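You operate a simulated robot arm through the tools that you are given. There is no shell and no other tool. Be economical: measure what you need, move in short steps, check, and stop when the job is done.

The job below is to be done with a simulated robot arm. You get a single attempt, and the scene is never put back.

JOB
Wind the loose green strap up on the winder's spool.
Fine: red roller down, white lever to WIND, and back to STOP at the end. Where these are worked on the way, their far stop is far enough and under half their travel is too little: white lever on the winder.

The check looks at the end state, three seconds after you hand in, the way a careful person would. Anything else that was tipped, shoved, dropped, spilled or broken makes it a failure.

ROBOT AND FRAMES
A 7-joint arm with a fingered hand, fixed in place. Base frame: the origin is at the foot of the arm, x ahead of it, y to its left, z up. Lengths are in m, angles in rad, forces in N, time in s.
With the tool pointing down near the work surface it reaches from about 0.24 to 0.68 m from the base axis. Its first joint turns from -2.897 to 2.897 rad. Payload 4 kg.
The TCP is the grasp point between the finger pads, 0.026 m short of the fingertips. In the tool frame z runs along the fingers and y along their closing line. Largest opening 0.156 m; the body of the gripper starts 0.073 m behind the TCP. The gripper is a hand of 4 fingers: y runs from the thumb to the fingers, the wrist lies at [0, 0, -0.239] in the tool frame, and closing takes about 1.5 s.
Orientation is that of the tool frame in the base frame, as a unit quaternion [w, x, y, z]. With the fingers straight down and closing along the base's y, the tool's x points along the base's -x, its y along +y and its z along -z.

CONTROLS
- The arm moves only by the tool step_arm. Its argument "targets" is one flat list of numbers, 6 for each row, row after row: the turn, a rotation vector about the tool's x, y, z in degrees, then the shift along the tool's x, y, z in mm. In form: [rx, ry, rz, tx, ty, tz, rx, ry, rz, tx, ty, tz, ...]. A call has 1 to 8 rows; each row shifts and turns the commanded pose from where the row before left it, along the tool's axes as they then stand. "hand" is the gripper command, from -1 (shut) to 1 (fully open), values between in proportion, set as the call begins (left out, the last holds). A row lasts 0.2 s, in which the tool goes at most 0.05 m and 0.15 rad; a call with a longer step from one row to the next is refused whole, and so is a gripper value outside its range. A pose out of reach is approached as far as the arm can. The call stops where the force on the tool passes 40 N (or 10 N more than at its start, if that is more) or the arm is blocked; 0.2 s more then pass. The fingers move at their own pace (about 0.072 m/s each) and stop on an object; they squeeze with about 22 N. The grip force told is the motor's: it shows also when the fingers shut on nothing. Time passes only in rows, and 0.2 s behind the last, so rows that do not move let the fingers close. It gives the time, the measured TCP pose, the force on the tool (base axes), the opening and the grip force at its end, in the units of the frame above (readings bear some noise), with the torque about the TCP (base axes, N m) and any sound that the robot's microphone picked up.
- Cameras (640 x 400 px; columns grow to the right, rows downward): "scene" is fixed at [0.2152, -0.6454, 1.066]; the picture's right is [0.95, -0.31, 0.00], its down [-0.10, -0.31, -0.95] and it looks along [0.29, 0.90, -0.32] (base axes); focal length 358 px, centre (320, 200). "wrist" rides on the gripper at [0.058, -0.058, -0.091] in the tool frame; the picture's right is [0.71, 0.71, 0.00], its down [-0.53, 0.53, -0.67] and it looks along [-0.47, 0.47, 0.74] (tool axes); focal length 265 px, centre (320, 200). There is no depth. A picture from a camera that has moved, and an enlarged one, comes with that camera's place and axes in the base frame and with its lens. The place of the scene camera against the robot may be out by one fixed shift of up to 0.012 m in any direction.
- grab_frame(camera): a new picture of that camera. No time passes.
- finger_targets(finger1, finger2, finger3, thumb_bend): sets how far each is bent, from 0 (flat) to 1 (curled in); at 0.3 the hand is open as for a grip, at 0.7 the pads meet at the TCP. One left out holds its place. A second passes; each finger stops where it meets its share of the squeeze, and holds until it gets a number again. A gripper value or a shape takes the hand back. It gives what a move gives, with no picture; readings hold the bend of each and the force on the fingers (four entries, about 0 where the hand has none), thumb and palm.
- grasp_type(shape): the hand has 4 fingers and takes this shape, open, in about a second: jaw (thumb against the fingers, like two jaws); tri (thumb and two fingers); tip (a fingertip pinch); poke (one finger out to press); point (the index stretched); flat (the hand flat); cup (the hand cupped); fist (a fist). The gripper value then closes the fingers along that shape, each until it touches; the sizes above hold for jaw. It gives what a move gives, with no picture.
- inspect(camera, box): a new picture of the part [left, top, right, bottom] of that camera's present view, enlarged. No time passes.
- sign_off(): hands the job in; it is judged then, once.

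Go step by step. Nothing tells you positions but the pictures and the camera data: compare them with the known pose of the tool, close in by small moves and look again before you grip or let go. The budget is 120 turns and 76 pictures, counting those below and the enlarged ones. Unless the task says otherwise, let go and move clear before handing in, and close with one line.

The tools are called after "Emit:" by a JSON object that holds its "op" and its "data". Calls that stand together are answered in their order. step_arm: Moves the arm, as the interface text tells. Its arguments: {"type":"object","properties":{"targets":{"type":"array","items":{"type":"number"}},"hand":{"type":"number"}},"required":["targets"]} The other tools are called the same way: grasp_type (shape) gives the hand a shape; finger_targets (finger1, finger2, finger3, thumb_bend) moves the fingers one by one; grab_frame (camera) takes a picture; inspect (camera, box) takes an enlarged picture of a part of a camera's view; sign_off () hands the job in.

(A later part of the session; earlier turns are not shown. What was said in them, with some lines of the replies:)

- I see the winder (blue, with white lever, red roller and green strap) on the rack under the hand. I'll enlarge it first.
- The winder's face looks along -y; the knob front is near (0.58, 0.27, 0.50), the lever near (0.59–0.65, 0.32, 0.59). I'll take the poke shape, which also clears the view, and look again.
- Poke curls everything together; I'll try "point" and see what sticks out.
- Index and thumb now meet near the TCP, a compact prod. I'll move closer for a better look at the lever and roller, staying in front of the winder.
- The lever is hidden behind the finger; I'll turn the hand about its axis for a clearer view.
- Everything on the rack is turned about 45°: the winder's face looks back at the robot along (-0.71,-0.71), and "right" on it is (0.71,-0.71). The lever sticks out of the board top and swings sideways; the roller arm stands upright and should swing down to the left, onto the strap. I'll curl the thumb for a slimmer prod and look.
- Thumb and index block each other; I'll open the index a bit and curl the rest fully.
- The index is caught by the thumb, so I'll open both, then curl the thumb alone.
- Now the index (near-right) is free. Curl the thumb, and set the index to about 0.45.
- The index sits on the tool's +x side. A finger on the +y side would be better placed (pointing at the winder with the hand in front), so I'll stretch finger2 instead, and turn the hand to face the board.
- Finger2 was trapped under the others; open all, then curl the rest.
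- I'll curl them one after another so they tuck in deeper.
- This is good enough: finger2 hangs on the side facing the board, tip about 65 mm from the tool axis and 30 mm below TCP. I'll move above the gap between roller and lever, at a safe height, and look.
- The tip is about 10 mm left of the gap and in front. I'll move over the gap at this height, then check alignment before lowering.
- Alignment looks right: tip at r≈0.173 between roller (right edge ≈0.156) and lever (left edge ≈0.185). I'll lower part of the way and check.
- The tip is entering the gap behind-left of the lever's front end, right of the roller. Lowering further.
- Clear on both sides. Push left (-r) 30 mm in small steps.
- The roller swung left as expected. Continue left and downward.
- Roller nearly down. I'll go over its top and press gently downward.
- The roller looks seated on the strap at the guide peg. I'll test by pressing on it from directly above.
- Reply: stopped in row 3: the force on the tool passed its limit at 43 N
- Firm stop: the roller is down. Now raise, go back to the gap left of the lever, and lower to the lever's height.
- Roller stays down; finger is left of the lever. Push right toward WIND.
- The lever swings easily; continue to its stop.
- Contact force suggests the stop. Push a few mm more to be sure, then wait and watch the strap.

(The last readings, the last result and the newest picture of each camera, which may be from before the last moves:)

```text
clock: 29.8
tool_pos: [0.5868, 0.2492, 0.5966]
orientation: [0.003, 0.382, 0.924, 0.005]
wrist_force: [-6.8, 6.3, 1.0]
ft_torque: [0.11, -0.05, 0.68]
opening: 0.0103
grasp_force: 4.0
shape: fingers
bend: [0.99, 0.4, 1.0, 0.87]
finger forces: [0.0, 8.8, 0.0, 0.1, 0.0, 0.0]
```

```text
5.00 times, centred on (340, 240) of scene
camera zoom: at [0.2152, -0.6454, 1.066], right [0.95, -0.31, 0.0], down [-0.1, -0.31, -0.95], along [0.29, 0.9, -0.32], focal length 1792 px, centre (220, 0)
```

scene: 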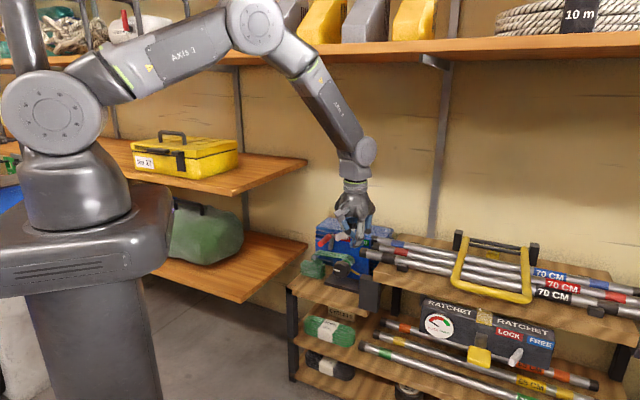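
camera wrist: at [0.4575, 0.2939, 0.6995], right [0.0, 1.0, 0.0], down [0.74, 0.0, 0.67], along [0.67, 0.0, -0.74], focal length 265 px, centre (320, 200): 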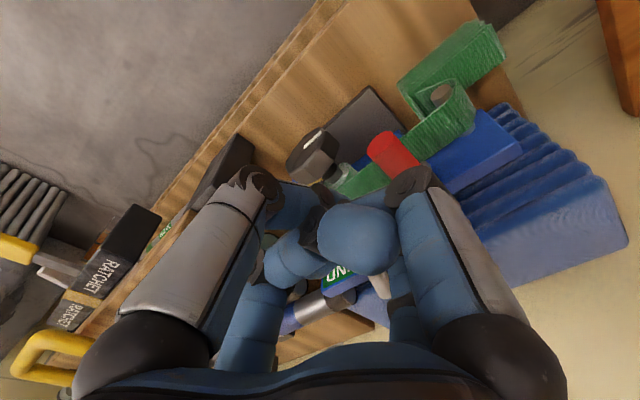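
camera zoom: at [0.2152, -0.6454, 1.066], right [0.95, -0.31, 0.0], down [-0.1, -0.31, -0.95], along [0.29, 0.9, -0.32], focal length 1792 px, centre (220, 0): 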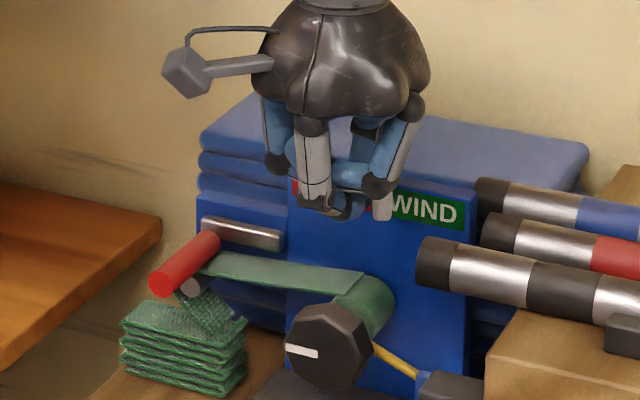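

The lever rests at its WIND stop, but nothing turns, so the spool probably has to be turned by its knob. I'll back off upward and look closely at the knob and the yellow rod.

Emit:
{"op": "step_arm", "data": {"targets": [0, 0, 0, 14, 0, 0, 0, 0, 0, 0, 0, -35, 0, 0, 0, 0, 0, -35, 0, 0, 0, 0, -40, -20, 0, 0, 0, 0, -40, 0, 0, 0, 0, 0, -40, 0]}}

Emit:
{"op": "inspect", "data": {"camera": "scene", "box": [310, 230, 390, 290]}}

Emit:
{"op": "grab_frame", "data": {"camera": "wrist"}}

```text
clock: 31.2
tool_pos: [0.4878, 0.1725, 0.6876]
orientation: [0.003, 0.383, 0.924, 0.005]
wrist_force: [-0.7, 0.8, 0.7]
ft_torque: [0.01, -0.04, -0.02]
opening: 0.0104
grasp_force: 0.1
shape: fingers
bend: [0.99, 0.4, 1.0, 0.87]
finger forces: [0.0, 0.0, 0.0, 0.0, 0.0, 0.0]
```

```text
6.67 times, centred on (350, 260) of scene
camera zoom: at [0.2152, -0.6454, 1.066], right [0.95, -0.31, 0.0], down [-0.1, -0.31, -0.95], along [0.29, 0.9, -0.32], focal length 2390 px, centre (120, -200)
```

zoom: 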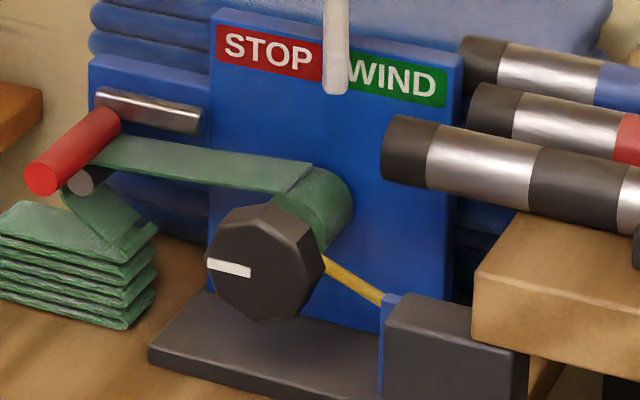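

```text
34 pictures are left
camera wrist: at [0.4027, 0.1718, 0.7784], right [0.0, 1.0, 0.01], down [0.74, -0.01, 0.68], along [0.68, 0.0, -0.74], focal length 265 px, centre (320, 200)
```

wrist: 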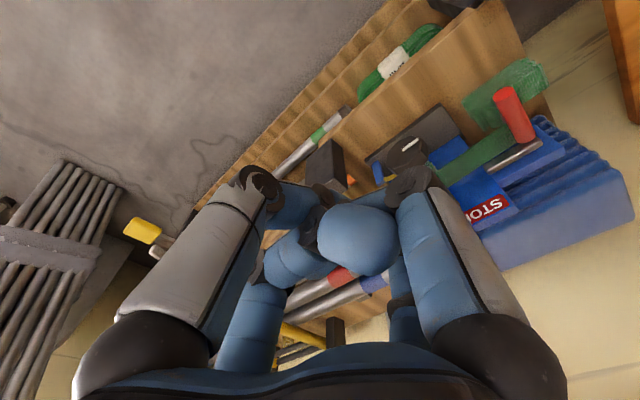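

The lever seems to have come back part-way; look at it fully.

Emit:
{"op": "inspect", "data": {"camera": "scene", "box": [320, 205, 400, 265]}}

```text
6.67 times, centred on (360, 235) of scene
camera zoom: at [0.2152, -0.6454, 1.066], right [0.95, -0.31, 0.0], down [-0.1, -0.31, -0.95], along [0.29, 0.9, -0.32], focal length 2390 px, centre (53, -33)
```

zoom: 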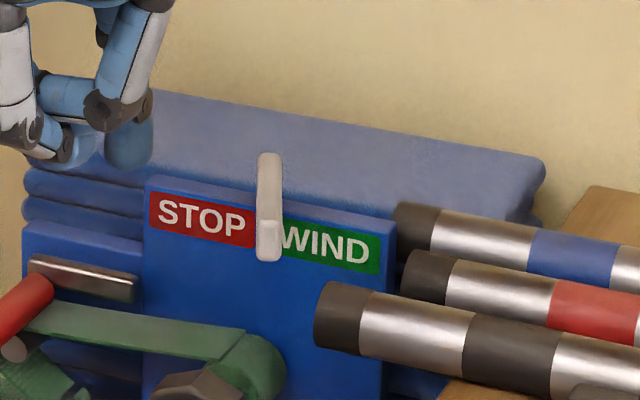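

The lever sits mirrored to its STOP position, so it is at WIND. The spool knob (axis r≈0.217, z≈0.497, front at n≈-0.61) must be turned clockwise from the front. I'll take a jaw shape and tilt the hand horizontal to face the knob, at a standoff.

Emit:
{"op": "grasp_type", "data": {"shape": "jaw"}}

Emit:
{"op": "step_arm", "data": {"targets": [-8.2, 0, 0, 0, -8, 0, -8.2, 0, 0, 0, 0, 0, -8.2, 0, 0, 0, 0, 0, -8.2, 0, 0, 0, 0, 0, -8.2, 0, 0, 0, 0, 0, -8.2, 0, 0, 0, 0, 0], "hand": 0.2}}

Emit:
{"op": "step_arm", "data": {"targets": [-8.2, 0, 0, 0, 0, 0, -8.2, 0, 0, 0, 0, 0, -8.2, 0, 0, 0, 0, 0, -8.2, 0, 0, 0, 0, 0, -8, 0, 0, 0, 0, 0]}}

Emit:
{"op": "grab_frame", "data": {"camera": "scene"}}

Emit:
{"op": "grab_frame", "data": {"camera": "wrist"}}

```text
clock: 32.1
tool_pos: [0.4876, 0.1722, 0.687]
orientation: [0.003, 0.383, 0.924, 0.004]
wrist_force: [-0.2, 0.4, -0.1]
ft_torque: [0.0, -0.01, 0.03]
opening: 0.156
grasp_force: 0.0
shape: jaw
bend: [0.3, 0.3, 0.3, 0.3]
finger forces: [0.1, 0.1, 0.0, 0.0, 0.1, 0.0]
```

```text
clock: 33.5
tool_pos: [0.4842, 0.1679, 0.6844]
orientation: [0.163, 0.346, 0.837, 0.391]
wrist_force: [0.1, -0.5, 0.1]
ft_torque: [-0.02, -0.01, 0.02]
opening: 0.0942
grasp_force: 0.0
shape: jaw
bend: [0.32, 0.32, 0.32, 0.7]
finger forces: [0.0, 0.1, 0.0, 0.0, 0.1, 0.1]
```

```text
clock: 34.7
tool_pos: [0.4833, 0.1675, 0.6847]
orientation: [0.273, 0.268, 0.649, 0.658]
wrist_force: [0.0, 0.1, 0.8]
ft_torque: [0.03, -0.03, -0.01]
opening: 0.0939
grasp_force: 0.0
shape: jaw
bend: [0.32, 0.32, 0.32, 0.7]
finger forces: [0.0, 0.1, 0.0, 0.1, 0.0, 0.0]
```

```text
32 pictures are left
```

scene: 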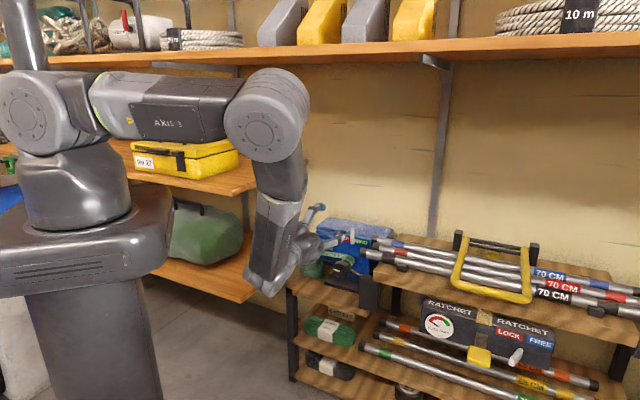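

```text
31 pictures are left
camera wrist: at [0.377, 0.1455, 0.6258], right [-0.51, 0.49, 0.71], down [-0.11, -0.85, 0.52], along [0.86, 0.19, 0.48], focal length 265 px, centre (320, 200)
```

wrist: 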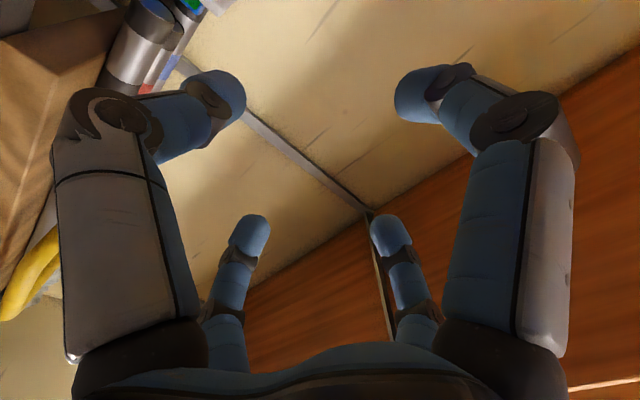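

The hand now faces the winder. I'll set all digits to an even opening for the knob and lower to its height at the standoff.

Emit:
{"op": "finger_targets", "data": {"finger1": 0.42, "finger2": 0.42, "finger3": 0.42, "thumb_bend": 0.42}}

Emit:
{"op": "step_arm", "data": {"targets": [0, 0, 0, 3, -37, -10, 0, 0, 0, 3, -37, 0, 0, 0, 0, 0, -37, 0, 0, 0, 0, 0, -37, 0, 0, 0, 0, 0, -37, 0]}}

Emit:
{"op": "grab_frame", "data": {"camera": "scene"}}

Emit:
{"op": "grab_frame", "data": {"camera": "wrist"}}

```text
clock: 35.7
tool_pos: [0.484, 0.1683, 0.6835]
orientation: [0.273, 0.268, 0.65, 0.656]
wrist_force: [0.4, -0.3, 0.4]
ft_torque: [-0.01, 0.02, -0.03]
opening: 0.0734
grasp_force: 0.1
shape: fingers
bend: [0.42, 0.42, 0.42, 0.42]
finger forces: [0.0, 0.1, 0.0, 0.0, 0.0, 0.0]
```

```text
clock: 36.9
tool_pos: [0.4747, 0.1686, 0.498]
orientation: [0.272, 0.268, 0.651, 0.656]
wrist_force: [0.7, 0.4, 0.4]
ft_torque: [0.01, -0.02, -0.03]
opening: 0.0736
grasp_force: 0.1
shape: fingers
bend: [0.42, 0.42, 0.42, 0.42]
finger forces: [0.1, 0.0, 0.1, 0.0, 0.0, 0.1]
```

```text
30 pictures are left
```

scene: 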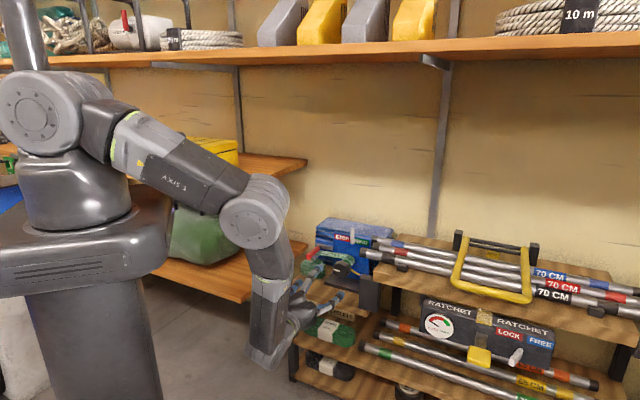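

```text
29 pictures are left
camera wrist: at [0.3674, 0.1461, 0.4393], right [-0.51, 0.5, 0.71], down [-0.11, -0.85, 0.52], along [0.86, 0.19, 0.48], focal length 265 px, centre (320, 200)
```

wrist: 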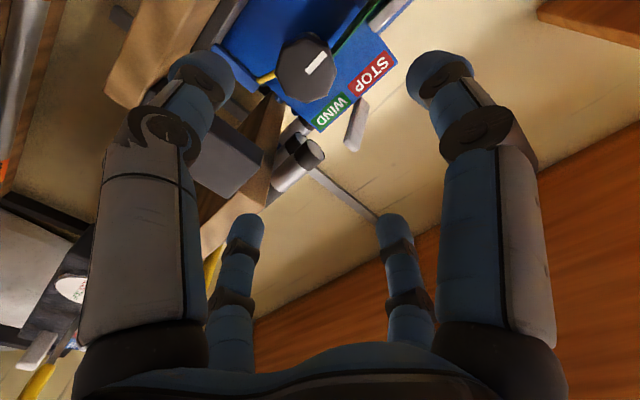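

The knob lies straight ahead; wrist views place its axis at z≈0.483, r≈0.218. I'll approach to about 6 cm and re-measure.

Emit:
{"op": "step_arm", "data": {"targets": [0, 0, 0, 0, -6, 30, 0, 0, 0, 0, -6, 30, 0, 0, 0, 0, 0, 30]}}

Emit:
{"op": "grab_frame", "data": {"camera": "wrist"}}

Emit:
{"op": "inspect", "data": {"camera": "scene", "box": [290, 220, 410, 320]}}

```text
clock: 37.7
tool_pos: [0.5384, 0.2308, 0.4875]
orientation: [0.272, 0.268, 0.651, 0.656]
wrist_force: [-0.5, -0.1, -0.4]
ft_torque: [0.01, 0.01, 0.0]
opening: 0.0735
grasp_force: 0.2
shape: fingers
bend: [0.42, 0.42, 0.42, 0.42]
finger forces: [0.1, 0.0, 0.1, 0.0, 0.0, 0.0]
```

```text
28 pictures are left
camera wrist: at [0.4322, 0.2082, 0.4296], right [-0.51, 0.5, 0.71], down [-0.11, -0.85, 0.52], along [0.86, 0.19, 0.48], focal length 265 px, centre (320, 200)
```

wrist: 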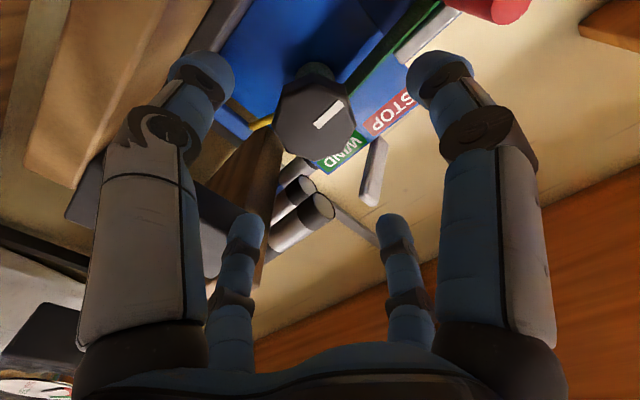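

```text
4.00 times, centred on (350, 270) of scene
camera zoom: at [0.2152, -0.6454, 1.066], right [0.95, -0.31, 0.0], down [-0.1, -0.31, -0.95], along [0.29, 0.9, -0.32], focal length 1434 px, centre (200, -80)
```

zoom: 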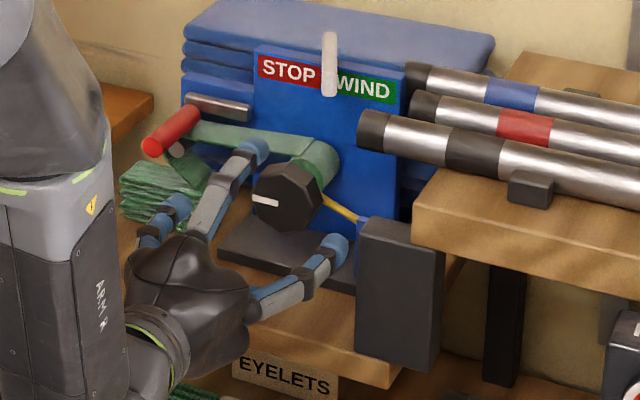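

Knob centre now: r≈0.217, n≈-0.611, z≈0.4825, almost dead ahead. Advance so the pads surround it.

Emit:
{"op": "step_arm", "data": {"targets": [0, 0, 0, 1, -5, 20, 0, 0, 0, 1, 0, 20, 0, 0, 0, 0, 0, 20, 0, 0, 0, 0, 0, 14]}}

Emit:
{"op": "grab_frame", "data": {"camera": "wrist"}}

Emit:
{"op": "inspect", "data": {"camera": "scene", "box": [300, 220, 400, 290]}}

```text
clock: 38.7
tool_pos: [0.581, 0.273, 0.4898]
orientation: [0.273, 0.268, 0.649, 0.658]
wrist_force: [-1.3, -0.9, -1.1]
ft_torque: [0.0, 0.01, -0.03]
opening: 0.0736
grasp_force: 0.1
shape: fingers
bend: [0.42, 0.42, 0.42, 0.42]
finger forces: [0.1, 0.0, 0.0, 0.0, 0.0, 0.1]
out of reach, approached as far as the arm can: row 3, 4
```

```text
26 pictures are left
camera wrist: at [0.4733, 0.251, 0.4315], right [-0.51, 0.5, 0.71], down [-0.11, -0.85, 0.52], along [0.86, 0.19, 0.48], focal length 265 px, centre (320, 200)
```

wrist: 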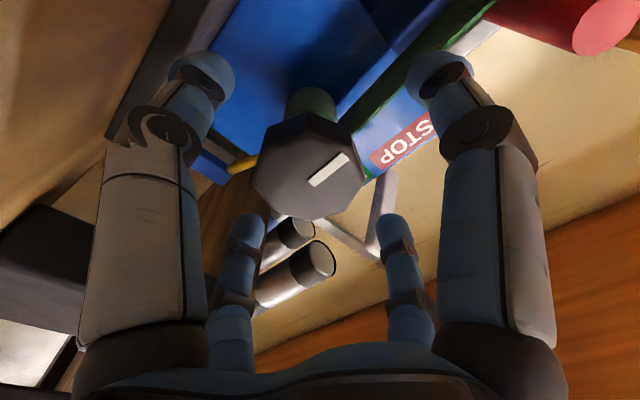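

```text
5.71 times, centred on (350, 255) of scene
camera zoom: at [0.2152, -0.6454, 1.066], right [0.95, -0.31, 0.0], down [-0.1, -0.31, -0.95], along [0.29, 0.9, -0.32], focal length 2048 px, centre (149, -114)
```

zoom: 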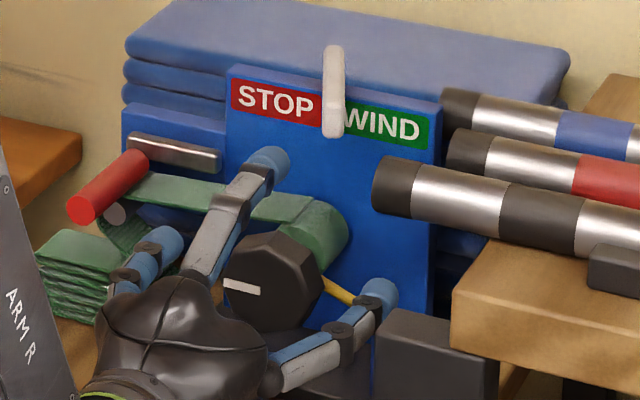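

The last rows were just out of reach (7 mm high, pads near the knob's front). A slight downward pitch should ease the wrist; I'll tilt 12° and see the pose.

Emit:
{"op": "step_arm", "data": {"targets": [6, 0, 0, 0, 0, 0, 6, 0, 0, 0, 0, 0, 0, 0, 0, 0, 0, 0]}}

```text
clock: 39.5
tool_pos: [0.5802, 0.274, 0.4901]
orientation: [0.243, 0.296, 0.716, 0.584]
wrist_force: [0.2, 0.0, 0.2]
ft_torque: [0.02, -0.03, -0.02]
opening: 0.0737
grasp_force: 0.0
shape: fingers
bend: [0.42, 0.42, 0.42, 0.42]
finger forces: [0.0, 0.0, 0.0, 0.0, 0.1, 0.0]
```

Emit:
{"op": "step_arm", "data": {"targets": [0, 0, 0, 0, -4, 5, 0, 0, 0, 0, 0, 6, 0, 0, 0, 0, 0, 5]}}

Emit:
{"op": "grab_frame", "data": {"camera": "wrist"}}

```text
clock: 40.3
tool_pos: [0.592, 0.2841, 0.4825]
orientation: [0.243, 0.296, 0.715, 0.585]
wrist_force: [-0.3, 0.1, -0.7]
ft_torque: [0.04, 0.05, 0.0]
opening: 0.0736
grasp_force: 0.0
shape: fingers
bend: [0.42, 0.42, 0.42, 0.42]
finger forces: [0.0, 0.0, 0.1, 0.1, 0.0, 0.0]
```

```text
24 pictures are left
camera wrist: at [0.4768, 0.2542, 0.4441], right [-0.4, 0.6, 0.69], down [-0.02, -0.76, 0.65], along [0.92, 0.25, 0.32], focal length 265 px, centre (320, 200)
```

wrist: 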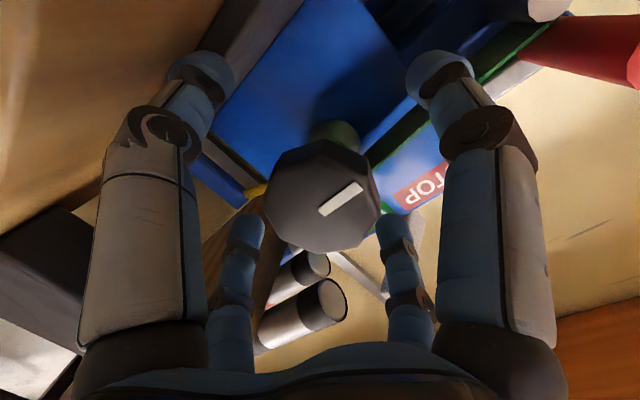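

In position. Close all digits on the knob.

Emit:
{"op": "finger_targets", "data": {"finger1": 0.75, "finger2": 0.75, "finger3": 0.75, "thumb_bend": 0.75}}

Emit:
{"op": "step_arm", "data": {"targets": [0, 0, 8, 0, 0, 0, 0, 0, 8, 0, 0, 0]}}

Emit:
{"op": "grab_frame", "data": {"camera": "wrist"}}

```text
clock: 41.3
tool_pos: [0.591, 0.2849, 0.4812]
orientation: [0.243, 0.295, 0.715, 0.585]
wrist_force: [13.5, 11.4, -12.4]
ft_torque: [-0.14, 0.22, -0.03]
opening: 0.0186
grasp_force: 22.3
shape: fingers
bend: [0.62, 0.59, 0.59, 0.63]
finger forces: [7.5, 9.6, 8.4, 0.0, 19.1, 0.1]
```

```text
clock: 41.9
tool_pos: [0.5903, 0.2858, 0.4826]
orientation: [0.158, 0.393, 0.667, 0.613]
wrist_force: [7.7, 14.8, -8.0]
ft_torque: [-0.14, 0.15, 0.31]
opening: 0.0176
grasp_force: 20.6
shape: fingers
bend: [0.62, 0.59, 0.59, 0.63]
finger forces: [6.4, 9.9, 8.5, 0.0, 17.2, 0.1]
```

```text
23 pictures are left
camera wrist: at [0.4691, 0.2673, 0.4617], right [-0.22, 0.46, 0.86], down [0.05, -0.87, 0.49], along [0.97, 0.15, 0.17], focal length 265 px, centre (320, 200)
```

wrist: 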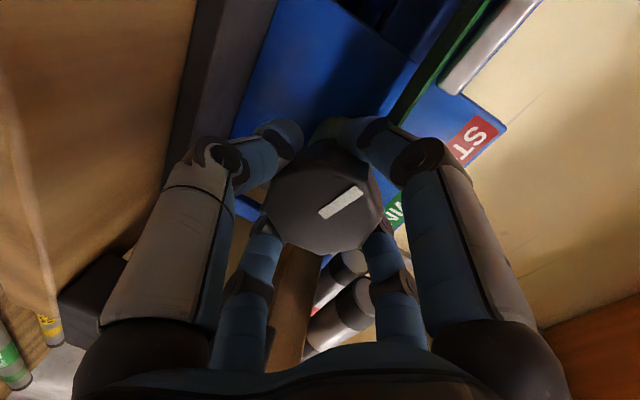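

The knob turns with the hand. Continue the clockwise stroke.

Emit:
{"op": "step_arm", "data": {"targets": [0, 0, 8, 0, 0, 0, 0, 0, 8, 0, 0, 0, 0, 0, 8, 0, 0, 0, 0, 0, 8, 0, 0, 0, 0, 0, 8, 0, 0, 0, 0, 0, 8, 0, 0, 0, 0, 0, 8, 0, 0, 0, 0, 0, 8, 0, 0, 0]}}

Emit:
{"op": "inspect", "data": {"camera": "scene", "box": [290, 220, 400, 290]}}

```text
clock: 43.7
tool_pos: [0.5911, 0.288, 0.4824]
orientation: [-0.192, 0.684, 0.357, 0.606]
wrist_force: [-2.0, 30.1, 15.0]
ft_torque: [-0.08, -0.14, 0.92]
opening: 0.0148
grasp_force: 24.8
shape: fingers
bend: [0.62, 0.59, 0.61, 0.64]
finger forces: [8.2, 15.4, 5.9, 0.0, 20.7, 0.1]
```

```text
5.71 times, centred on (345, 255) of scene
camera zoom: at [0.2152, -0.6454, 1.066], right [0.95, -0.31, 0.0], down [-0.1, -0.31, -0.95], along [0.29, 0.9, -0.32], focal length 2048 px, centre (177, -114)
```

zoom: 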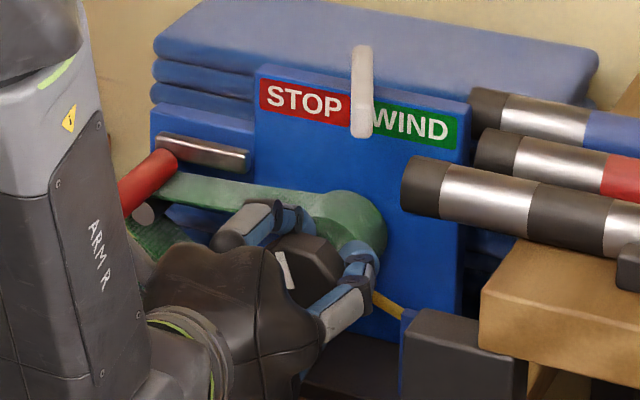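

One stroke gave about 80° and the spool already looks fuller. Release, rotate back (a bit further), and regrip.

Emit:
{"op": "finger_targets", "data": {"finger1": 0.42, "finger2": 0.42, "finger3": 0.42, "thumb_bend": 0.42}}

Emit:
{"op": "step_arm", "data": {"targets": [0, 0, -8.5, 0, 0, 0, 0, 0, -8.5, 0, 0, 0, 0, 0, -8.5, 0, 0, 0, 0, 0, -8.5, 0, 0, 0, 0, 0, -8.5, 0, 0, 0, 0, 0, -8.5, 0, 0, 0, 0, 0, -8.5, 0, 0, 0, 0, 0, -8.5, 0, 0, 0]}}

Emit:
{"op": "step_arm", "data": {"targets": [0, 0, -8.5, 0, 0, 0, 0, 0, -8.5, 0, 0, 0, 0, 0, -8.5, 0, 0, 0, 0, 0, -8.5, 0, 0, 0, 0, 0, -8, 0, 0, 0]}}

Emit:
{"op": "grab_frame", "data": {"camera": "wrist"}}

```text
clock: 44.7
tool_pos: [0.591, 0.2839, 0.4811]
orientation: [-0.189, 0.687, 0.357, 0.605]
wrist_force: [-0.2, 0.0, -0.1]
ft_torque: [0.04, 0.03, -0.01]
opening: 0.0732
grasp_force: 0.1
shape: fingers
bend: [0.42, 0.42, 0.42, 0.42]
finger forces: [0.0, 0.0, 0.1, 0.1, 0.1, 0.0]
```

```text
clock: 46.5
tool_pos: [0.5916, 0.2835, 0.4801]
orientation: [0.182, 0.368, 0.68, 0.607]
wrist_force: [-0.9, -0.3, 0.4]
ft_torque: [0.0, 0.01, -0.01]
opening: 0.0732
grasp_force: 0.1
shape: fingers
bend: [0.42, 0.42, 0.42, 0.42]
finger forces: [0.0, 0.0, 0.1, 0.0, 0.0, 0.1]
```

```text
clock: 47.7
tool_pos: [0.5917, 0.284, 0.4826]
orientation: [0.387, 0.099, 0.767, 0.502]
wrist_force: [0.7, 0.5, 0.1]
ft_torque: [0.01, -0.04, 0.0]
opening: 0.0731
grasp_force: 0.0
shape: fingers
bend: [0.42, 0.42, 0.42, 0.42]
finger forces: [0.0, 0.0, 0.1, 0.0, 0.0, 0.1]
```

```text
21 pictures are left
camera wrist: at [0.4997, 0.2243, 0.422], right [-0.65, 0.72, 0.25], down [-0.23, -0.5, 0.84], along [0.73, 0.49, 0.49], focal length 265 px, centre (320, 200)
```

wrist: 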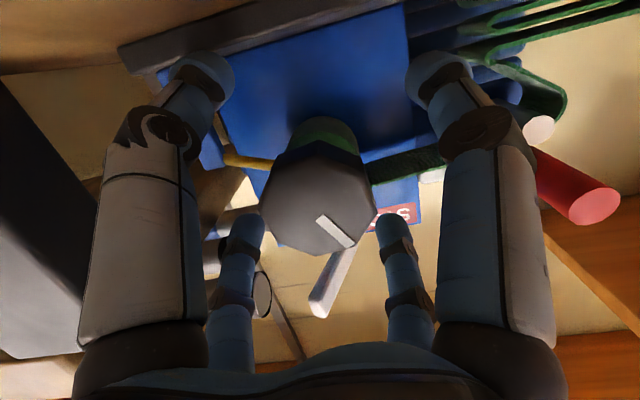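

The mark went from 9 to about 11 o'clock and held. Regrip and do a longer stroke.

Emit:
{"op": "finger_targets", "data": {"finger1": 0.75, "finger2": 0.75, "finger3": 0.75, "thumb_bend": 0.75}}

Emit:
{"op": "step_arm", "data": {"targets": [0, 0, 8.5, 0, 0, 0, 0, 0, 8.5, 0, 0, 0, 0, 0, 8.5, 0, 0, 0, 0, 0, 8.5, 0, 0, 0, 0, 0, 8.5, 0, 0, 0, 0, 0, 8.5, 0, 0, 0, 0, 0, 8.5, 0, 0, 0]}}

Emit:
{"op": "step_arm", "data": {"targets": [0, 0, 8.5, 0, 0, 0, 0, 0, 8.5, 0, 0, 0, 0, 0, 8.5, 0, 0, 0, 0, 0, 8.5, 0, 0, 0, 0, 0, 8.5, 0, 0, 0, 0, 0, 8.5, 0, 0, 0]}}

Emit:
{"op": "inspect", "data": {"camera": "scene", "box": [290, 220, 400, 290]}}

```text
clock: 48.7
tool_pos: [0.5921, 0.2817, 0.4807]
orientation: [0.386, 0.099, 0.767, 0.502]
wrist_force: [15.9, 5.6, -10.8]
ft_torque: [-0.15, 0.2, -0.05]
opening: 0.0189
grasp_force: 21.8
shape: fingers
bend: [0.62, 0.6, 0.59, 0.63]
finger forces: [6.6, 8.6, 8.9, 0.2, 19.7, 0.1]
```

```text
clock: 50.3
tool_pos: [0.5903, 0.2854, 0.4815]
orientation: [0.084, 0.468, 0.616, 0.628]
wrist_force: [-0.4, 24.8, 0.8]
ft_torque: [-0.05, -0.02, 0.57]
opening: 0.0162
grasp_force: 22.2
shape: fingers
bend: [0.62, 0.59, 0.59, 0.64]
finger forces: [7.4, 11.0, 8.5, 0.0, 17.4, 0.1]
```

```text
clock: 51.7
tool_pos: [0.5906, 0.2867, 0.4829]
orientation: [-0.195, 0.685, 0.355, 0.605]
wrist_force: [-1.6, 32.2, 19.0]
ft_torque: [0.01, -0.21, 0.87]
opening: 0.0149
grasp_force: 25.5
shape: fingers
bend: [0.62, 0.59, 0.61, 0.64]
finger forces: [8.8, 15.4, 6.4, 0.0, 20.9, 0.0]
```

```text
5.71 times, centred on (345, 255) of scene
camera zoom: at [0.2152, -0.6454, 1.066], right [0.95, -0.31, 0.0], down [-0.1, -0.31, -0.95], along [0.29, 0.9, -0.32], focal length 2048 px, centre (177, -114)
```

zoom: 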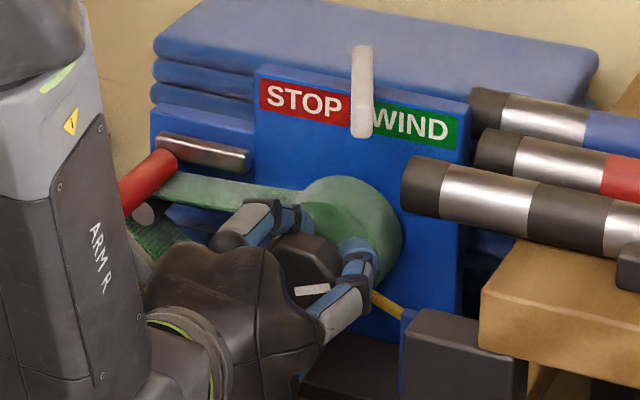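

Winding works; the spool grows. Next full cycle.

Emit:
{"op": "finger_targets", "data": {"finger1": 0.42, "finger2": 0.42, "finger3": 0.42, "thumb_bend": 0.42}}

Emit:
{"op": "step_arm", "data": {"targets": [0, 0, -8.5, 0, 0, 0, 0, 0, -8.5, 0, 0, 0, 0, 0, -8.5, 0, 0, 0, 0, 0, -8.5, 0, 0, 0, 0, 0, -8.5, 0, 0, 0, 0, 0, -8.5, 0, 0, 0, 0, 0, -8.5, 0, 0, 0]}}

Emit:
{"op": "step_arm", "data": {"targets": [0, 0, -8.5, 0, 0, 0, 0, 0, -8.5, 0, 0, 0, 0, 0, -8.5, 0, 0, 0, 0, 0, -8.5, 0, 0, 0, 0, 0, -8.5, 0, 0, 0, 0, 0, -8.5, 0, 0, 0]}}

Emit:
{"op": "grab_frame", "data": {"camera": "wrist"}}

Emit:
{"op": "inspect", "data": {"camera": "scene", "box": [290, 220, 400, 290]}}

```text
clock: 52.7
tool_pos: [0.5919, 0.2806, 0.4812]
orientation: [-0.192, 0.688, 0.355, 0.603]
wrist_force: [-0.1, 0.5, -0.1]
ft_torque: [-0.02, 0.0, 0.0]
opening: 0.0729
grasp_force: 0.0
shape: fingers
bend: [0.42, 0.42, 0.42, 0.42]
finger forces: [0.0, 0.0, 0.1, 0.0, 0.0, 0.0]
```

```text
clock: 54.3
tool_pos: [0.5924, 0.2817, 0.4825]
orientation: [0.133, 0.42, 0.649, 0.62]
wrist_force: [0.3, 0.1, 0.2]
ft_torque: [0.0, 0.04, 0.02]
opening: 0.073
grasp_force: 0.1
shape: fingers
bend: [0.42, 0.42, 0.42, 0.42]
finger forces: [0.0, 0.0, 0.0, 0.0, 0.0, 0.1]
```

```text
clock: 55.7
tool_pos: [0.5922, 0.2841, 0.4828]
orientation: [0.387, 0.1, 0.768, 0.501]
wrist_force: [-0.3, -0.2, 0.2]
ft_torque: [0.0, 0.01, -0.03]
opening: 0.073
grasp_force: 0.0
shape: fingers
bend: [0.42, 0.42, 0.42, 0.42]
finger forces: [0.1, 0.1, 0.0, 0.1, 0.1, 0.1]
```

```text
19 pictures are left
camera wrist: at [0.5, 0.2243, 0.4232], right [-0.65, 0.72, 0.25], down [-0.23, -0.5, 0.84], along [0.73, 0.49, 0.49], focal length 265 px, centre (320, 200)
```

wrist: 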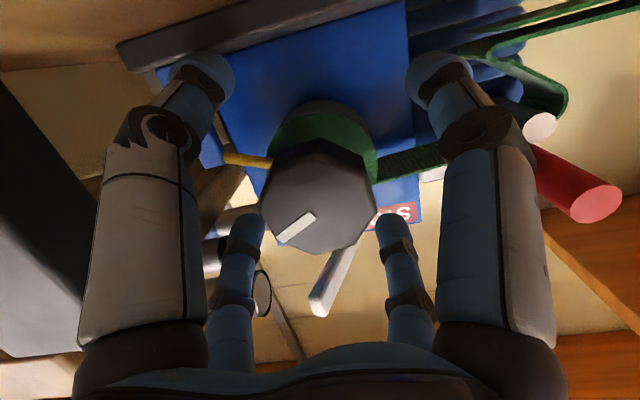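

```text
5.71 times, centred on (345, 255) of scene
camera zoom: at [0.2152, -0.6454, 1.066], right [0.95, -0.31, 0.0], down [-0.1, -0.31, -0.95], along [0.29, 0.9, -0.32], focal length 2048 px, centre (177, -114)
```

zoom: 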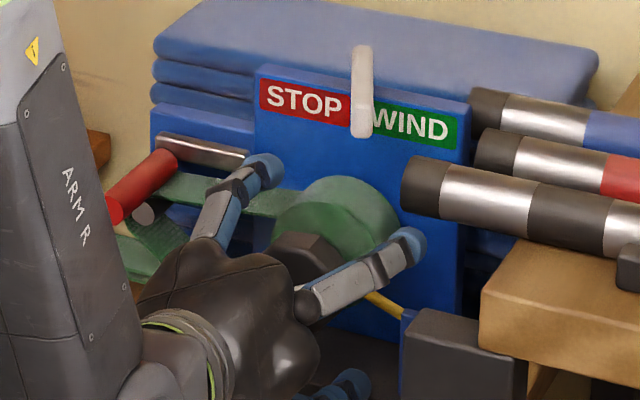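

Good progress: pile shrinks to one or two folds. Another stroke.

Emit:
{"op": "finger_targets", "data": {"finger1": 0.75, "finger2": 0.75, "finger3": 0.75, "thumb_bend": 0.75}}

Emit:
{"op": "step_arm", "data": {"targets": [0, 0, 8.5, 0, 0, 0, 0, 0, 8.5, 0, 0, 0, 0, 0, 8.5, 0, 0, 0, 0, 0, 8.5, 0, 0, 0, 0, 0, 8.5, 0, 0, 0, 0, 0, 8.5, 0, 0, 0, 0, 0, 8.5, 0, 0, 0]}}

Emit:
{"op": "step_arm", "data": {"targets": [0, 0, 8.5, 0, 0, 0, 0, 0, 8.5, 0, 0, 0, 0, 0, 8.5, 0, 0, 0, 0, 0, 8.5, 0, 0, 0, 0, 0, 8.5, 0, 0, 0, 0, 0, 8.5, 0, 0, 0]}}

Emit:
{"op": "inspect", "data": {"camera": "scene", "box": [290, 220, 400, 290]}}

```text
clock: 56.7
tool_pos: [0.5922, 0.2829, 0.482]
orientation: [0.386, 0.1, 0.767, 0.503]
wrist_force: [15.9, 6.5, -11.9]
ft_torque: [-0.15, 0.2, -0.05]
opening: 0.0199
grasp_force: 22.0
shape: fingers
bend: [0.62, 0.6, 0.59, 0.62]
finger forces: [6.7, 8.5, 8.9, 0.0, 20.4, 0.0]
```

```text
clock: 58.3
tool_pos: [0.5909, 0.2843, 0.4826]
orientation: [0.084, 0.468, 0.616, 0.629]
wrist_force: [0.5, 20.6, -0.2]
ft_torque: [-0.06, -0.01, 0.53]
opening: 0.0165
grasp_force: 21.4
shape: fingers
bend: [0.62, 0.6, 0.59, 0.64]
finger forces: [6.7, 10.6, 8.6, 0.0, 17.0, 0.0]
```

```text
clock: 59.7
tool_pos: [0.5913, 0.2865, 0.4832]
orientation: [-0.195, 0.686, 0.355, 0.605]
wrist_force: [-2.0, 29.6, 15.7]
ft_torque: [-0.05, -0.21, 0.86]
opening: 0.0148
grasp_force: 24.7
shape: fingers
bend: [0.62, 0.6, 0.61, 0.64]
finger forces: [8.0, 15.2, 6.2, 0.0, 20.3, 0.0]
```

```text
5.71 times, centred on (345, 255) of scene
camera zoom: at [0.2152, -0.6454, 1.066], right [0.95, -0.31, 0.0], down [-0.1, -0.31, -0.95], along [0.29, 0.9, -0.32], focal length 2048 px, centre (177, -114)
```

zoom: 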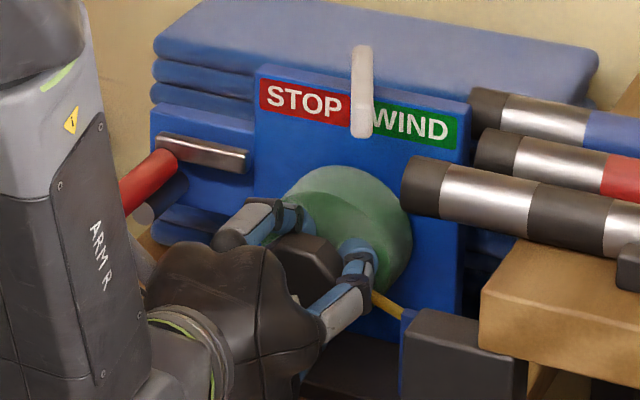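

The strap has left the peg and all sits on the spool. Release and withdraw straight back.

Emit:
{"op": "finger_targets", "data": {"finger1": 0.42, "finger2": 0.42, "finger3": 0.42, "thumb_bend": 0.42}}

Emit:
{"op": "step_arm", "data": {"targets": [0, 0, 0, 0, 0, -20, 0, 0, 0, 0, 0, -30, 0, 0, 0, 0, 0, -30, 0, 0, 0, 0, 0, -30, 0, 0, 0, 0, 0, -20]}}

Emit:
{"op": "step_arm", "data": {"targets": [0, 0, -8.2, 0, 0, 0, 0, 0, -8.2, 0, 0, 0, 0, 0, -8.2, 0, 0, 0, 0, 0, -8.2, 0, 0, 0, 0, 0, -8.2, 0, 0, 0, 0, 0, -8.2, 0, 0, 0, 0, 0, -8.2, 0, 0, 0, 0, 0, -8.2, 0, 0, 0]}}

Emit:
{"op": "step_arm", "data": {"targets": [0, 0, -8, 0, 0, 0, 0, 0, -6.5, 0, 0, 0]}}

Emit:
{"op": "inspect", "data": {"camera": "scene", "box": [290, 215, 400, 295]}}

Emit:
{"op": "grab_frame", "data": {"camera": "wrist"}}

```text
clock: 60.7
tool_pos: [0.592, 0.2821, 0.4834]
orientation: [-0.191, 0.688, 0.355, 0.603]
wrist_force: [-0.4, -0.5, -0.5]
ft_torque: [0.02, 0.01, -0.01]
opening: 0.0732
grasp_force: 0.2
shape: fingers
bend: [0.42, 0.42, 0.42, 0.42]
finger forces: [0.0, 0.0, 0.1, 0.0, 0.0, 0.0]
```

```text
clock: 61.9
tool_pos: [0.502, 0.1926, 0.5079]
orientation: [-0.191, 0.688, 0.355, 0.604]
wrist_force: [-1.3, -0.2, 0.6]
ft_torque: [-0.04, 0.0, -0.01]
opening: 0.0734
grasp_force: 0.1
shape: fingers
bend: [0.42, 0.42, 0.42, 0.42]
finger forces: [0.1, 0.0, 0.1, 0.0, 0.0, 0.0]
```

```text
clock: 63.7
tool_pos: [0.5021, 0.1928, 0.5076]
orientation: [0.166, 0.386, 0.67, 0.612]
wrist_force: [0.4, 0.6, -0.2]
ft_torque: [-0.02, 0.01, 0.01]
opening: 0.0733
grasp_force: 0.0
shape: fingers
bend: [0.42, 0.42, 0.42, 0.42]
finger forces: [0.0, 0.0, 0.0, 0.0, 0.0, 0.1]
```

```text
clock: 64.3
tool_pos: [0.501, 0.1931, 0.5081]
orientation: [0.242, 0.297, 0.714, 0.586]
wrist_force: [0.3, 0.7, 0.3]
ft_torque: [0.0, -0.01, 0.0]
opening: 0.0731
grasp_force: 0.1
shape: fingers
bend: [0.42, 0.42, 0.42, 0.42]
finger forces: [0.1, 0.0, 0.0, 0.0, 0.0, 0.0]
```

```text
5.00 times, centred on (345, 255) of scene
camera zoom: at [0.2152, -0.6454, 1.066], right [0.95, -0.31, 0.0], down [-0.1, -0.31, -0.95], along [0.29, 0.9, -0.32], focal length 1792 px, centre (195, -75)
```

zoom: 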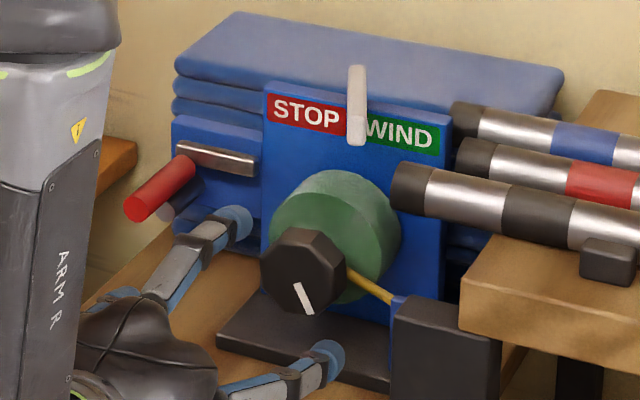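

```text
15 pictures are left
camera wrist: at [0.3865, 0.1635, 0.4691], right [-0.4, 0.6, 0.7], down [-0.02, -0.76, 0.65], along [0.92, 0.25, 0.32], focal length 265 px, centre (320, 200)
```

wrist: 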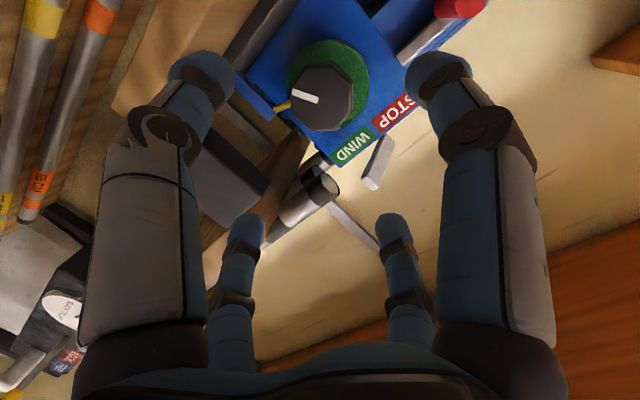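

All the strap is on the spool. Now raise, return the hand to vertical, and form the single-finger prod again to set the lever back to STOP.

Emit:
{"op": "step_arm", "data": {"targets": [0, 0, 0, 0, 37, -10, 0, 0, 0, 0, 37, -10, 0, 0, 0, 0, 37, -10, 0, 0, 0, 0, 37, -10, 0, 0, 0, 0, 37, -10]}}

Emit:
{"op": "step_arm", "data": {"targets": [7.8, 0, 0, 0, 0, 0, 7.8, 0, 0, 0, 0, 0, 7.8, 0, 0, 0, 0, 0, 7.8, 0, 0, 0, 0, 0, 7.8, 0, 0, 0, 0, 0]}}

Emit:
{"op": "step_arm", "data": {"targets": [7.8, 0, 0, 0, 0, 0, 7.8, 0, 0, 0, 0, 0, 7.8, 0, 0, 0, 0, 0, 7.8, 0, 0, 0, 0, 0, 7.8, 0, 0, 0, 0, 0]}}

Emit:
{"op": "finger_targets", "data": {"finger1": 0.3, "finger2": 0.4, "finger3": 1.0, "thumb_bend": 0.3}}

Emit:
{"op": "finger_targets", "data": {"finger1": 1.0}}

Emit:
{"op": "finger_targets", "data": {"thumb_bend": 1.0}}

Emit:
{"op": "grab_frame", "data": {"camera": "scene"}}

```text
clock: 65.5
tool_pos: [0.4923, 0.1832, 0.6975]
orientation: [0.241, 0.298, 0.714, 0.586]
wrist_force: [0.4, -0.3, 0.6]
ft_torque: [0.02, -0.03, 0.01]
opening: 0.0733
grasp_force: 0.0
shape: fingers
bend: [0.42, 0.42, 0.42, 0.42]
finger forces: [0.0, 0.1, 0.1, 0.1, 0.1, 0.1]
```

```text
clock: 66.7
tool_pos: [0.493, 0.184, 0.6991]
orientation: [0.128, 0.362, 0.869, 0.314]
wrist_force: [0.3, -0.2, -0.3]
ft_torque: [-0.06, -0.02, 0.02]
opening: 0.0734
grasp_force: 0.0
shape: fingers
bend: [0.42, 0.42, 0.42, 0.42]
finger forces: [0.0, 0.0, 0.0, 0.1, 0.1, 0.0]
```

```text
clock: 67.9
tool_pos: [0.4937, 0.1832, 0.6989]
orientation: [0.0, 0.384, 0.923, 0.006]
wrist_force: [0.3, -1.0, -0.1]
ft_torque: [0.03, 0.01, 0.01]
opening: 0.0734
grasp_force: 0.0
shape: fingers
bend: [0.42, 0.42, 0.42, 0.42]
finger forces: [0.0, 0.0, 0.0, 0.0, 0.0, 0.0]
```

```text
clock: 68.9
tool_pos: [0.4943, 0.1841, 0.698]
orientation: [-0.001, 0.384, 0.923, 0.006]
wrist_force: [0.5, -0.3, 0.5]
ft_torque: [0.02, 0.0, -0.02]
opening: 0.106
grasp_force: 0.0
shape: fingers
bend: [0.3, 0.4, 1.0, 0.3]
finger forces: [0.0, 0.0, 0.0, 0.0, 0.0, 0.0]
```

```text
clock: 69.9
tool_pos: [0.4937, 0.1846, 0.6977]
orientation: [0.0, 0.384, 0.924, 0.005]
wrist_force: [-0.6, 0.3, -0.4]
ft_torque: [0.03, -0.02, 0.0]
opening: 0.0765
grasp_force: 0.0
shape: fingers
bend: [0.9, 0.4, 1.0, 0.3]
finger forces: [0.0, 0.0, 0.0, 0.0, 0.0, 0.0]
```

```text
clock: 70.9
tool_pos: [0.4938, 0.1839, 0.6981]
orientation: [0.0, 0.383, 0.924, 0.006]
wrist_force: [0.7, -0.2, 0.3]
ft_torque: [0.0, 0.0, -0.02]
opening: 0.0085
grasp_force: 0.0
shape: fingers
bend: [0.95, 0.4, 1.0, 0.81]
finger forces: [0.0, 0.1, 0.0, 0.0, 0.0, 0.1]
```

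```text
14 pictures are left
```

scene: 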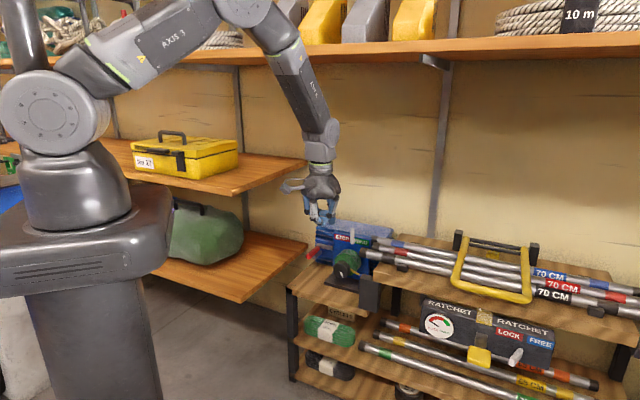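

Move above the right side of the lever and check alignment.

Emit:
{"op": "step_arm", "data": {"targets": [0, 0, 0, -12, 27, 8, 0, 0, 0, -12, 27, 8, 0, 0, 0, -12, 27, 8, 0, 0, 0, -11, 26, 8]}}

Emit:
{"op": "inspect", "data": {"camera": "scene", "box": [310, 205, 400, 260]}}

Emit:
{"op": "grab_frame", "data": {"camera": "wrist"}}

```text
clock: 71.9
tool_pos: [0.6027, 0.2254, 0.6655]
orientation: [-0.001, 0.383, 0.924, 0.006]
wrist_force: [-1.2, 1.1, -0.4]
ft_torque: [0.01, -0.02, -0.02]
opening: 0.0091
grasp_force: 0.0
shape: fingers
bend: [0.96, 0.4, 1.0, 0.81]
finger forces: [0.0, 0.0, 0.1, 0.0, 0.0, 0.0]
```

```text
7.11 times, centred on (355, 232) of scene
camera zoom: at [0.2152, -0.6454, 1.066], right [0.95, -0.31, 0.0], down [-0.1, -0.31, -0.95], along [0.29, 0.9, -0.32], focal length 2549 px, centre (71, -31)
```

zoom: 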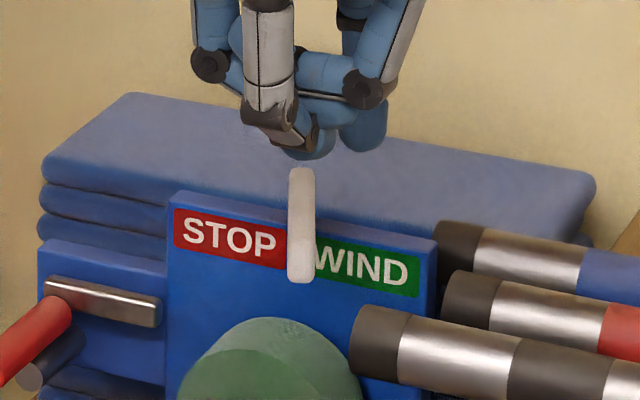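

```text
12 pictures are left
camera wrist: at [0.5186, 0.2244, 0.7572], right [0.0, 1.0, 0.01], down [0.74, -0.01, 0.67], along [0.67, 0.01, -0.74], focal length 265 px, centre (320, 200)
```

wrist: 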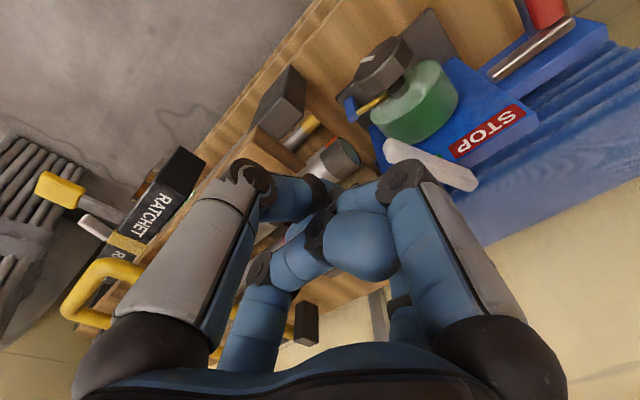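

Well placed: 1 cm right of the lever, clear of the bar ends. Lower.

Emit:
{"op": "step_arm", "data": {"targets": [0, 0, 0, 0, 0, 20, 0, 0, 0, 0, 0, 20, 0, 0, 0, 0, 0, 18]}}

Emit:
{"op": "inspect", "data": {"camera": "scene", "box": [310, 205, 400, 260]}}

```text
clock: 72.7
tool_pos: [0.5998, 0.2241, 0.6097]
orientation: [0.0, 0.384, 0.923, 0.006]
wrist_force: [-0.2, 0.7, 0.3]
ft_torque: [-0.02, 0.02, -0.02]
opening: 0.0101
grasp_force: 0.0
shape: fingers
bend: [0.99, 0.4, 1.0, 0.87]
finger forces: [0.1, 0.0, 0.1, 0.0, 0.1, 0.0]
```

```text
7.11 times, centred on (355, 232) of scene
camera zoom: at [0.2152, -0.6454, 1.066], right [0.95, -0.31, 0.0], down [-0.1, -0.31, -0.95], along [0.29, 0.9, -0.32], focal length 2549 px, centre (71, -31)
```

zoom: 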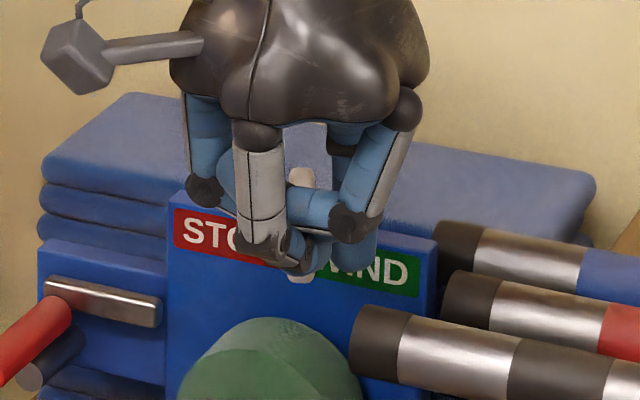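

Emit:
{"op": "step_arm", "data": {"targets": [0, 0, 0, 0, 0, 5, 0, 0, 0, 10, 0, 0, 0, 0, 0, 10, 0, 0, 0, 0, 0, 10, 0, 0, 0, 0, 0, 8, 0, 0]}}

Emit:
{"op": "inspect", "data": {"camera": "scene", "box": [310, 205, 400, 260]}}

```text
clock: 73.9
tool_pos: [0.5768, 0.2543, 0.6055]
orientation: [0.0, 0.383, 0.924, 0.006]
wrist_force: [-0.6, -0.4, -0.1]
ft_torque: [0.04, 0.0, -0.02]
opening: 0.0104
grasp_force: 0.0
shape: fingers
bend: [0.99, 0.4, 1.0, 0.87]
finger forces: [0.1, 0.1, 0.1, 0.0, 0.0, 0.0]
```

```text
7.11 times, centred on (355, 232) of scene
camera zoom: at [0.2152, -0.6454, 1.066], right [0.95, -0.31, 0.0], down [-0.1, -0.31, -0.95], along [0.29, 0.9, -0.32], focal length 2549 px, centre (71, -31)
```

zoom: 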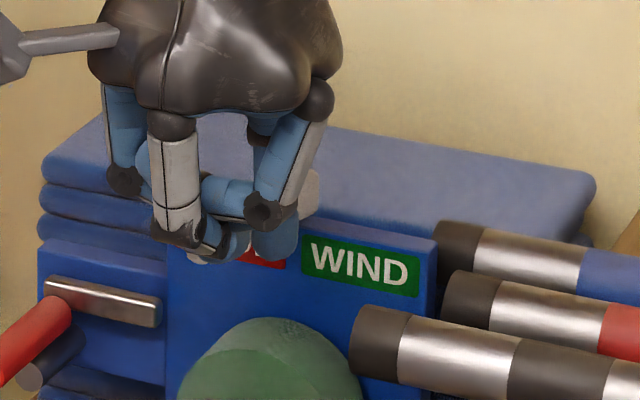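

The lever is moving toward STOP. Push on to its stop.

Emit:
{"op": "step_arm", "data": {"targets": [0, 0, 0, 6, 0, 0, 0, 0, 0, 5, 0, 0, 0, 0, 0, 4, 0, 0]}}

Emit:
{"op": "inspect", "data": {"camera": "scene", "box": [310, 205, 400, 260]}}

```text
clock: 74.7
tool_pos: [0.566, 0.2656, 0.6056]
orientation: [0.0, 0.383, 0.924, 0.008]
wrist_force: [0.5, -0.5, 0.6]
ft_torque: [-0.02, 0.04, -0.1]
opening: 0.0107
grasp_force: 0.4
shape: fingers
bend: [0.99, 0.4, 1.0, 0.87]
finger forces: [0.0, 0.7, 0.0, 0.0, 0.1, 0.0]
```

```text
7.11 times, centred on (355, 232) of scene
camera zoom: at [0.2152, -0.6454, 1.066], right [0.95, -0.31, 0.0], down [-0.1, -0.31, -0.95], along [0.29, 0.9, -0.32], focal length 2549 px, centre (71, -31)
```

zoom: 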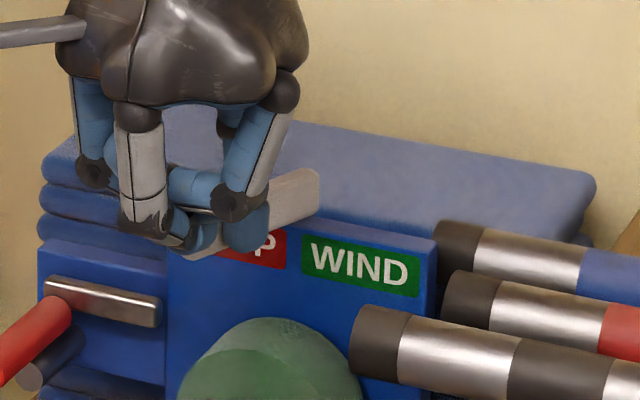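

Light contact appears; push 4 mm more, then back off right, up and away.

Emit:
{"op": "step_arm", "data": {"targets": [0, 0, 0, 3, 0, 0, 0, 0, 0, 2, 0, 0]}}

Emit:
{"op": "step_arm", "data": {"targets": [0, 0, 0, -12, 0, 0, 0, 0, 0, 0, 0, -35, 0, 0, 0, 0, 0, -40, 0, 0, 0, 0, -40, -20, 0, 0, 0, 0, -40, 0, 0, 0, 0, 0, -40, 0]}}

Emit:
{"op": "inspect", "data": {"camera": "scene", "box": [300, 205, 400, 285]}}

Emit:
{"op": "grab_frame", "data": {"camera": "scene"}}

```text
clock: 75.3
tool_pos: [0.5638, 0.2671, 0.6058]
orientation: [0.001, 0.384, 0.923, 0.006]
wrist_force: [1.8, -3.1, 1.4]
ft_torque: [0.03, -0.15, -0.23]
opening: 0.0102
grasp_force: 2.2
shape: fingers
bend: [0.99, 0.4, 1.0, 0.87]
finger forces: [0.0, 3.8, 0.1, 0.0, 0.0, 0.0]
```

```text
clock: 76.7
tool_pos: [0.4887, 0.1748, 0.6966]
orientation: [0.0, 0.384, 0.923, 0.006]
wrist_force: [0.5, 0.6, -0.1]
ft_torque: [-0.01, -0.06, -0.02]
opening: 0.0104
grasp_force: 0.2
shape: fingers
bend: [0.99, 0.4, 1.0, 0.87]
finger forces: [0.0, 0.0, 0.0, 0.0, 0.0, 0.1]
```

```text
5.00 times, centred on (350, 245) of scene
camera zoom: at [0.2152, -0.6454, 1.066], right [0.95, -0.31, 0.0], down [-0.1, -0.31, -0.95], along [0.29, 0.9, -0.32], focal length 1792 px, centre (170, -25)
```

zoom: 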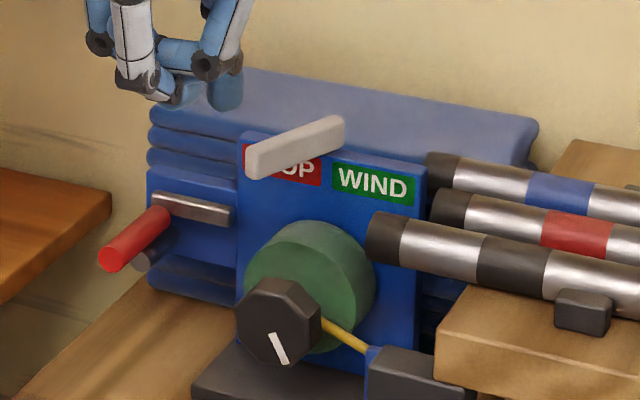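

```text
7 pictures are left
```

scene: 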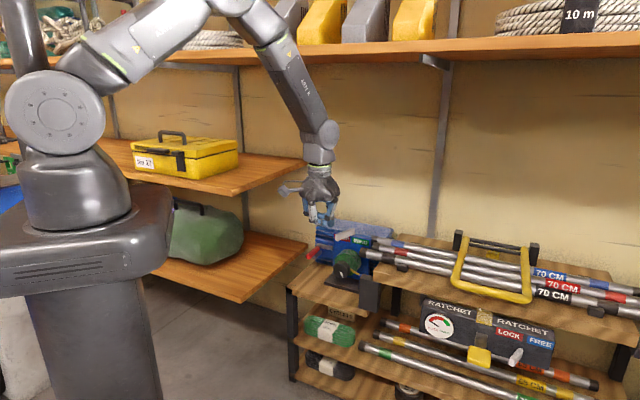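

The strap is fully on the spool, the roller is down, the lever is back at STOP and nothing else has moved; the hand is clear.

Emit:
{"op": "sign_off", "data": {}}

```text
The job is handed in.
```

The green strap is fully wound on the spool, with the red roller down and the white lever back at STOP. I saw nothing else moved, the hand is clear, and the job is handed in.
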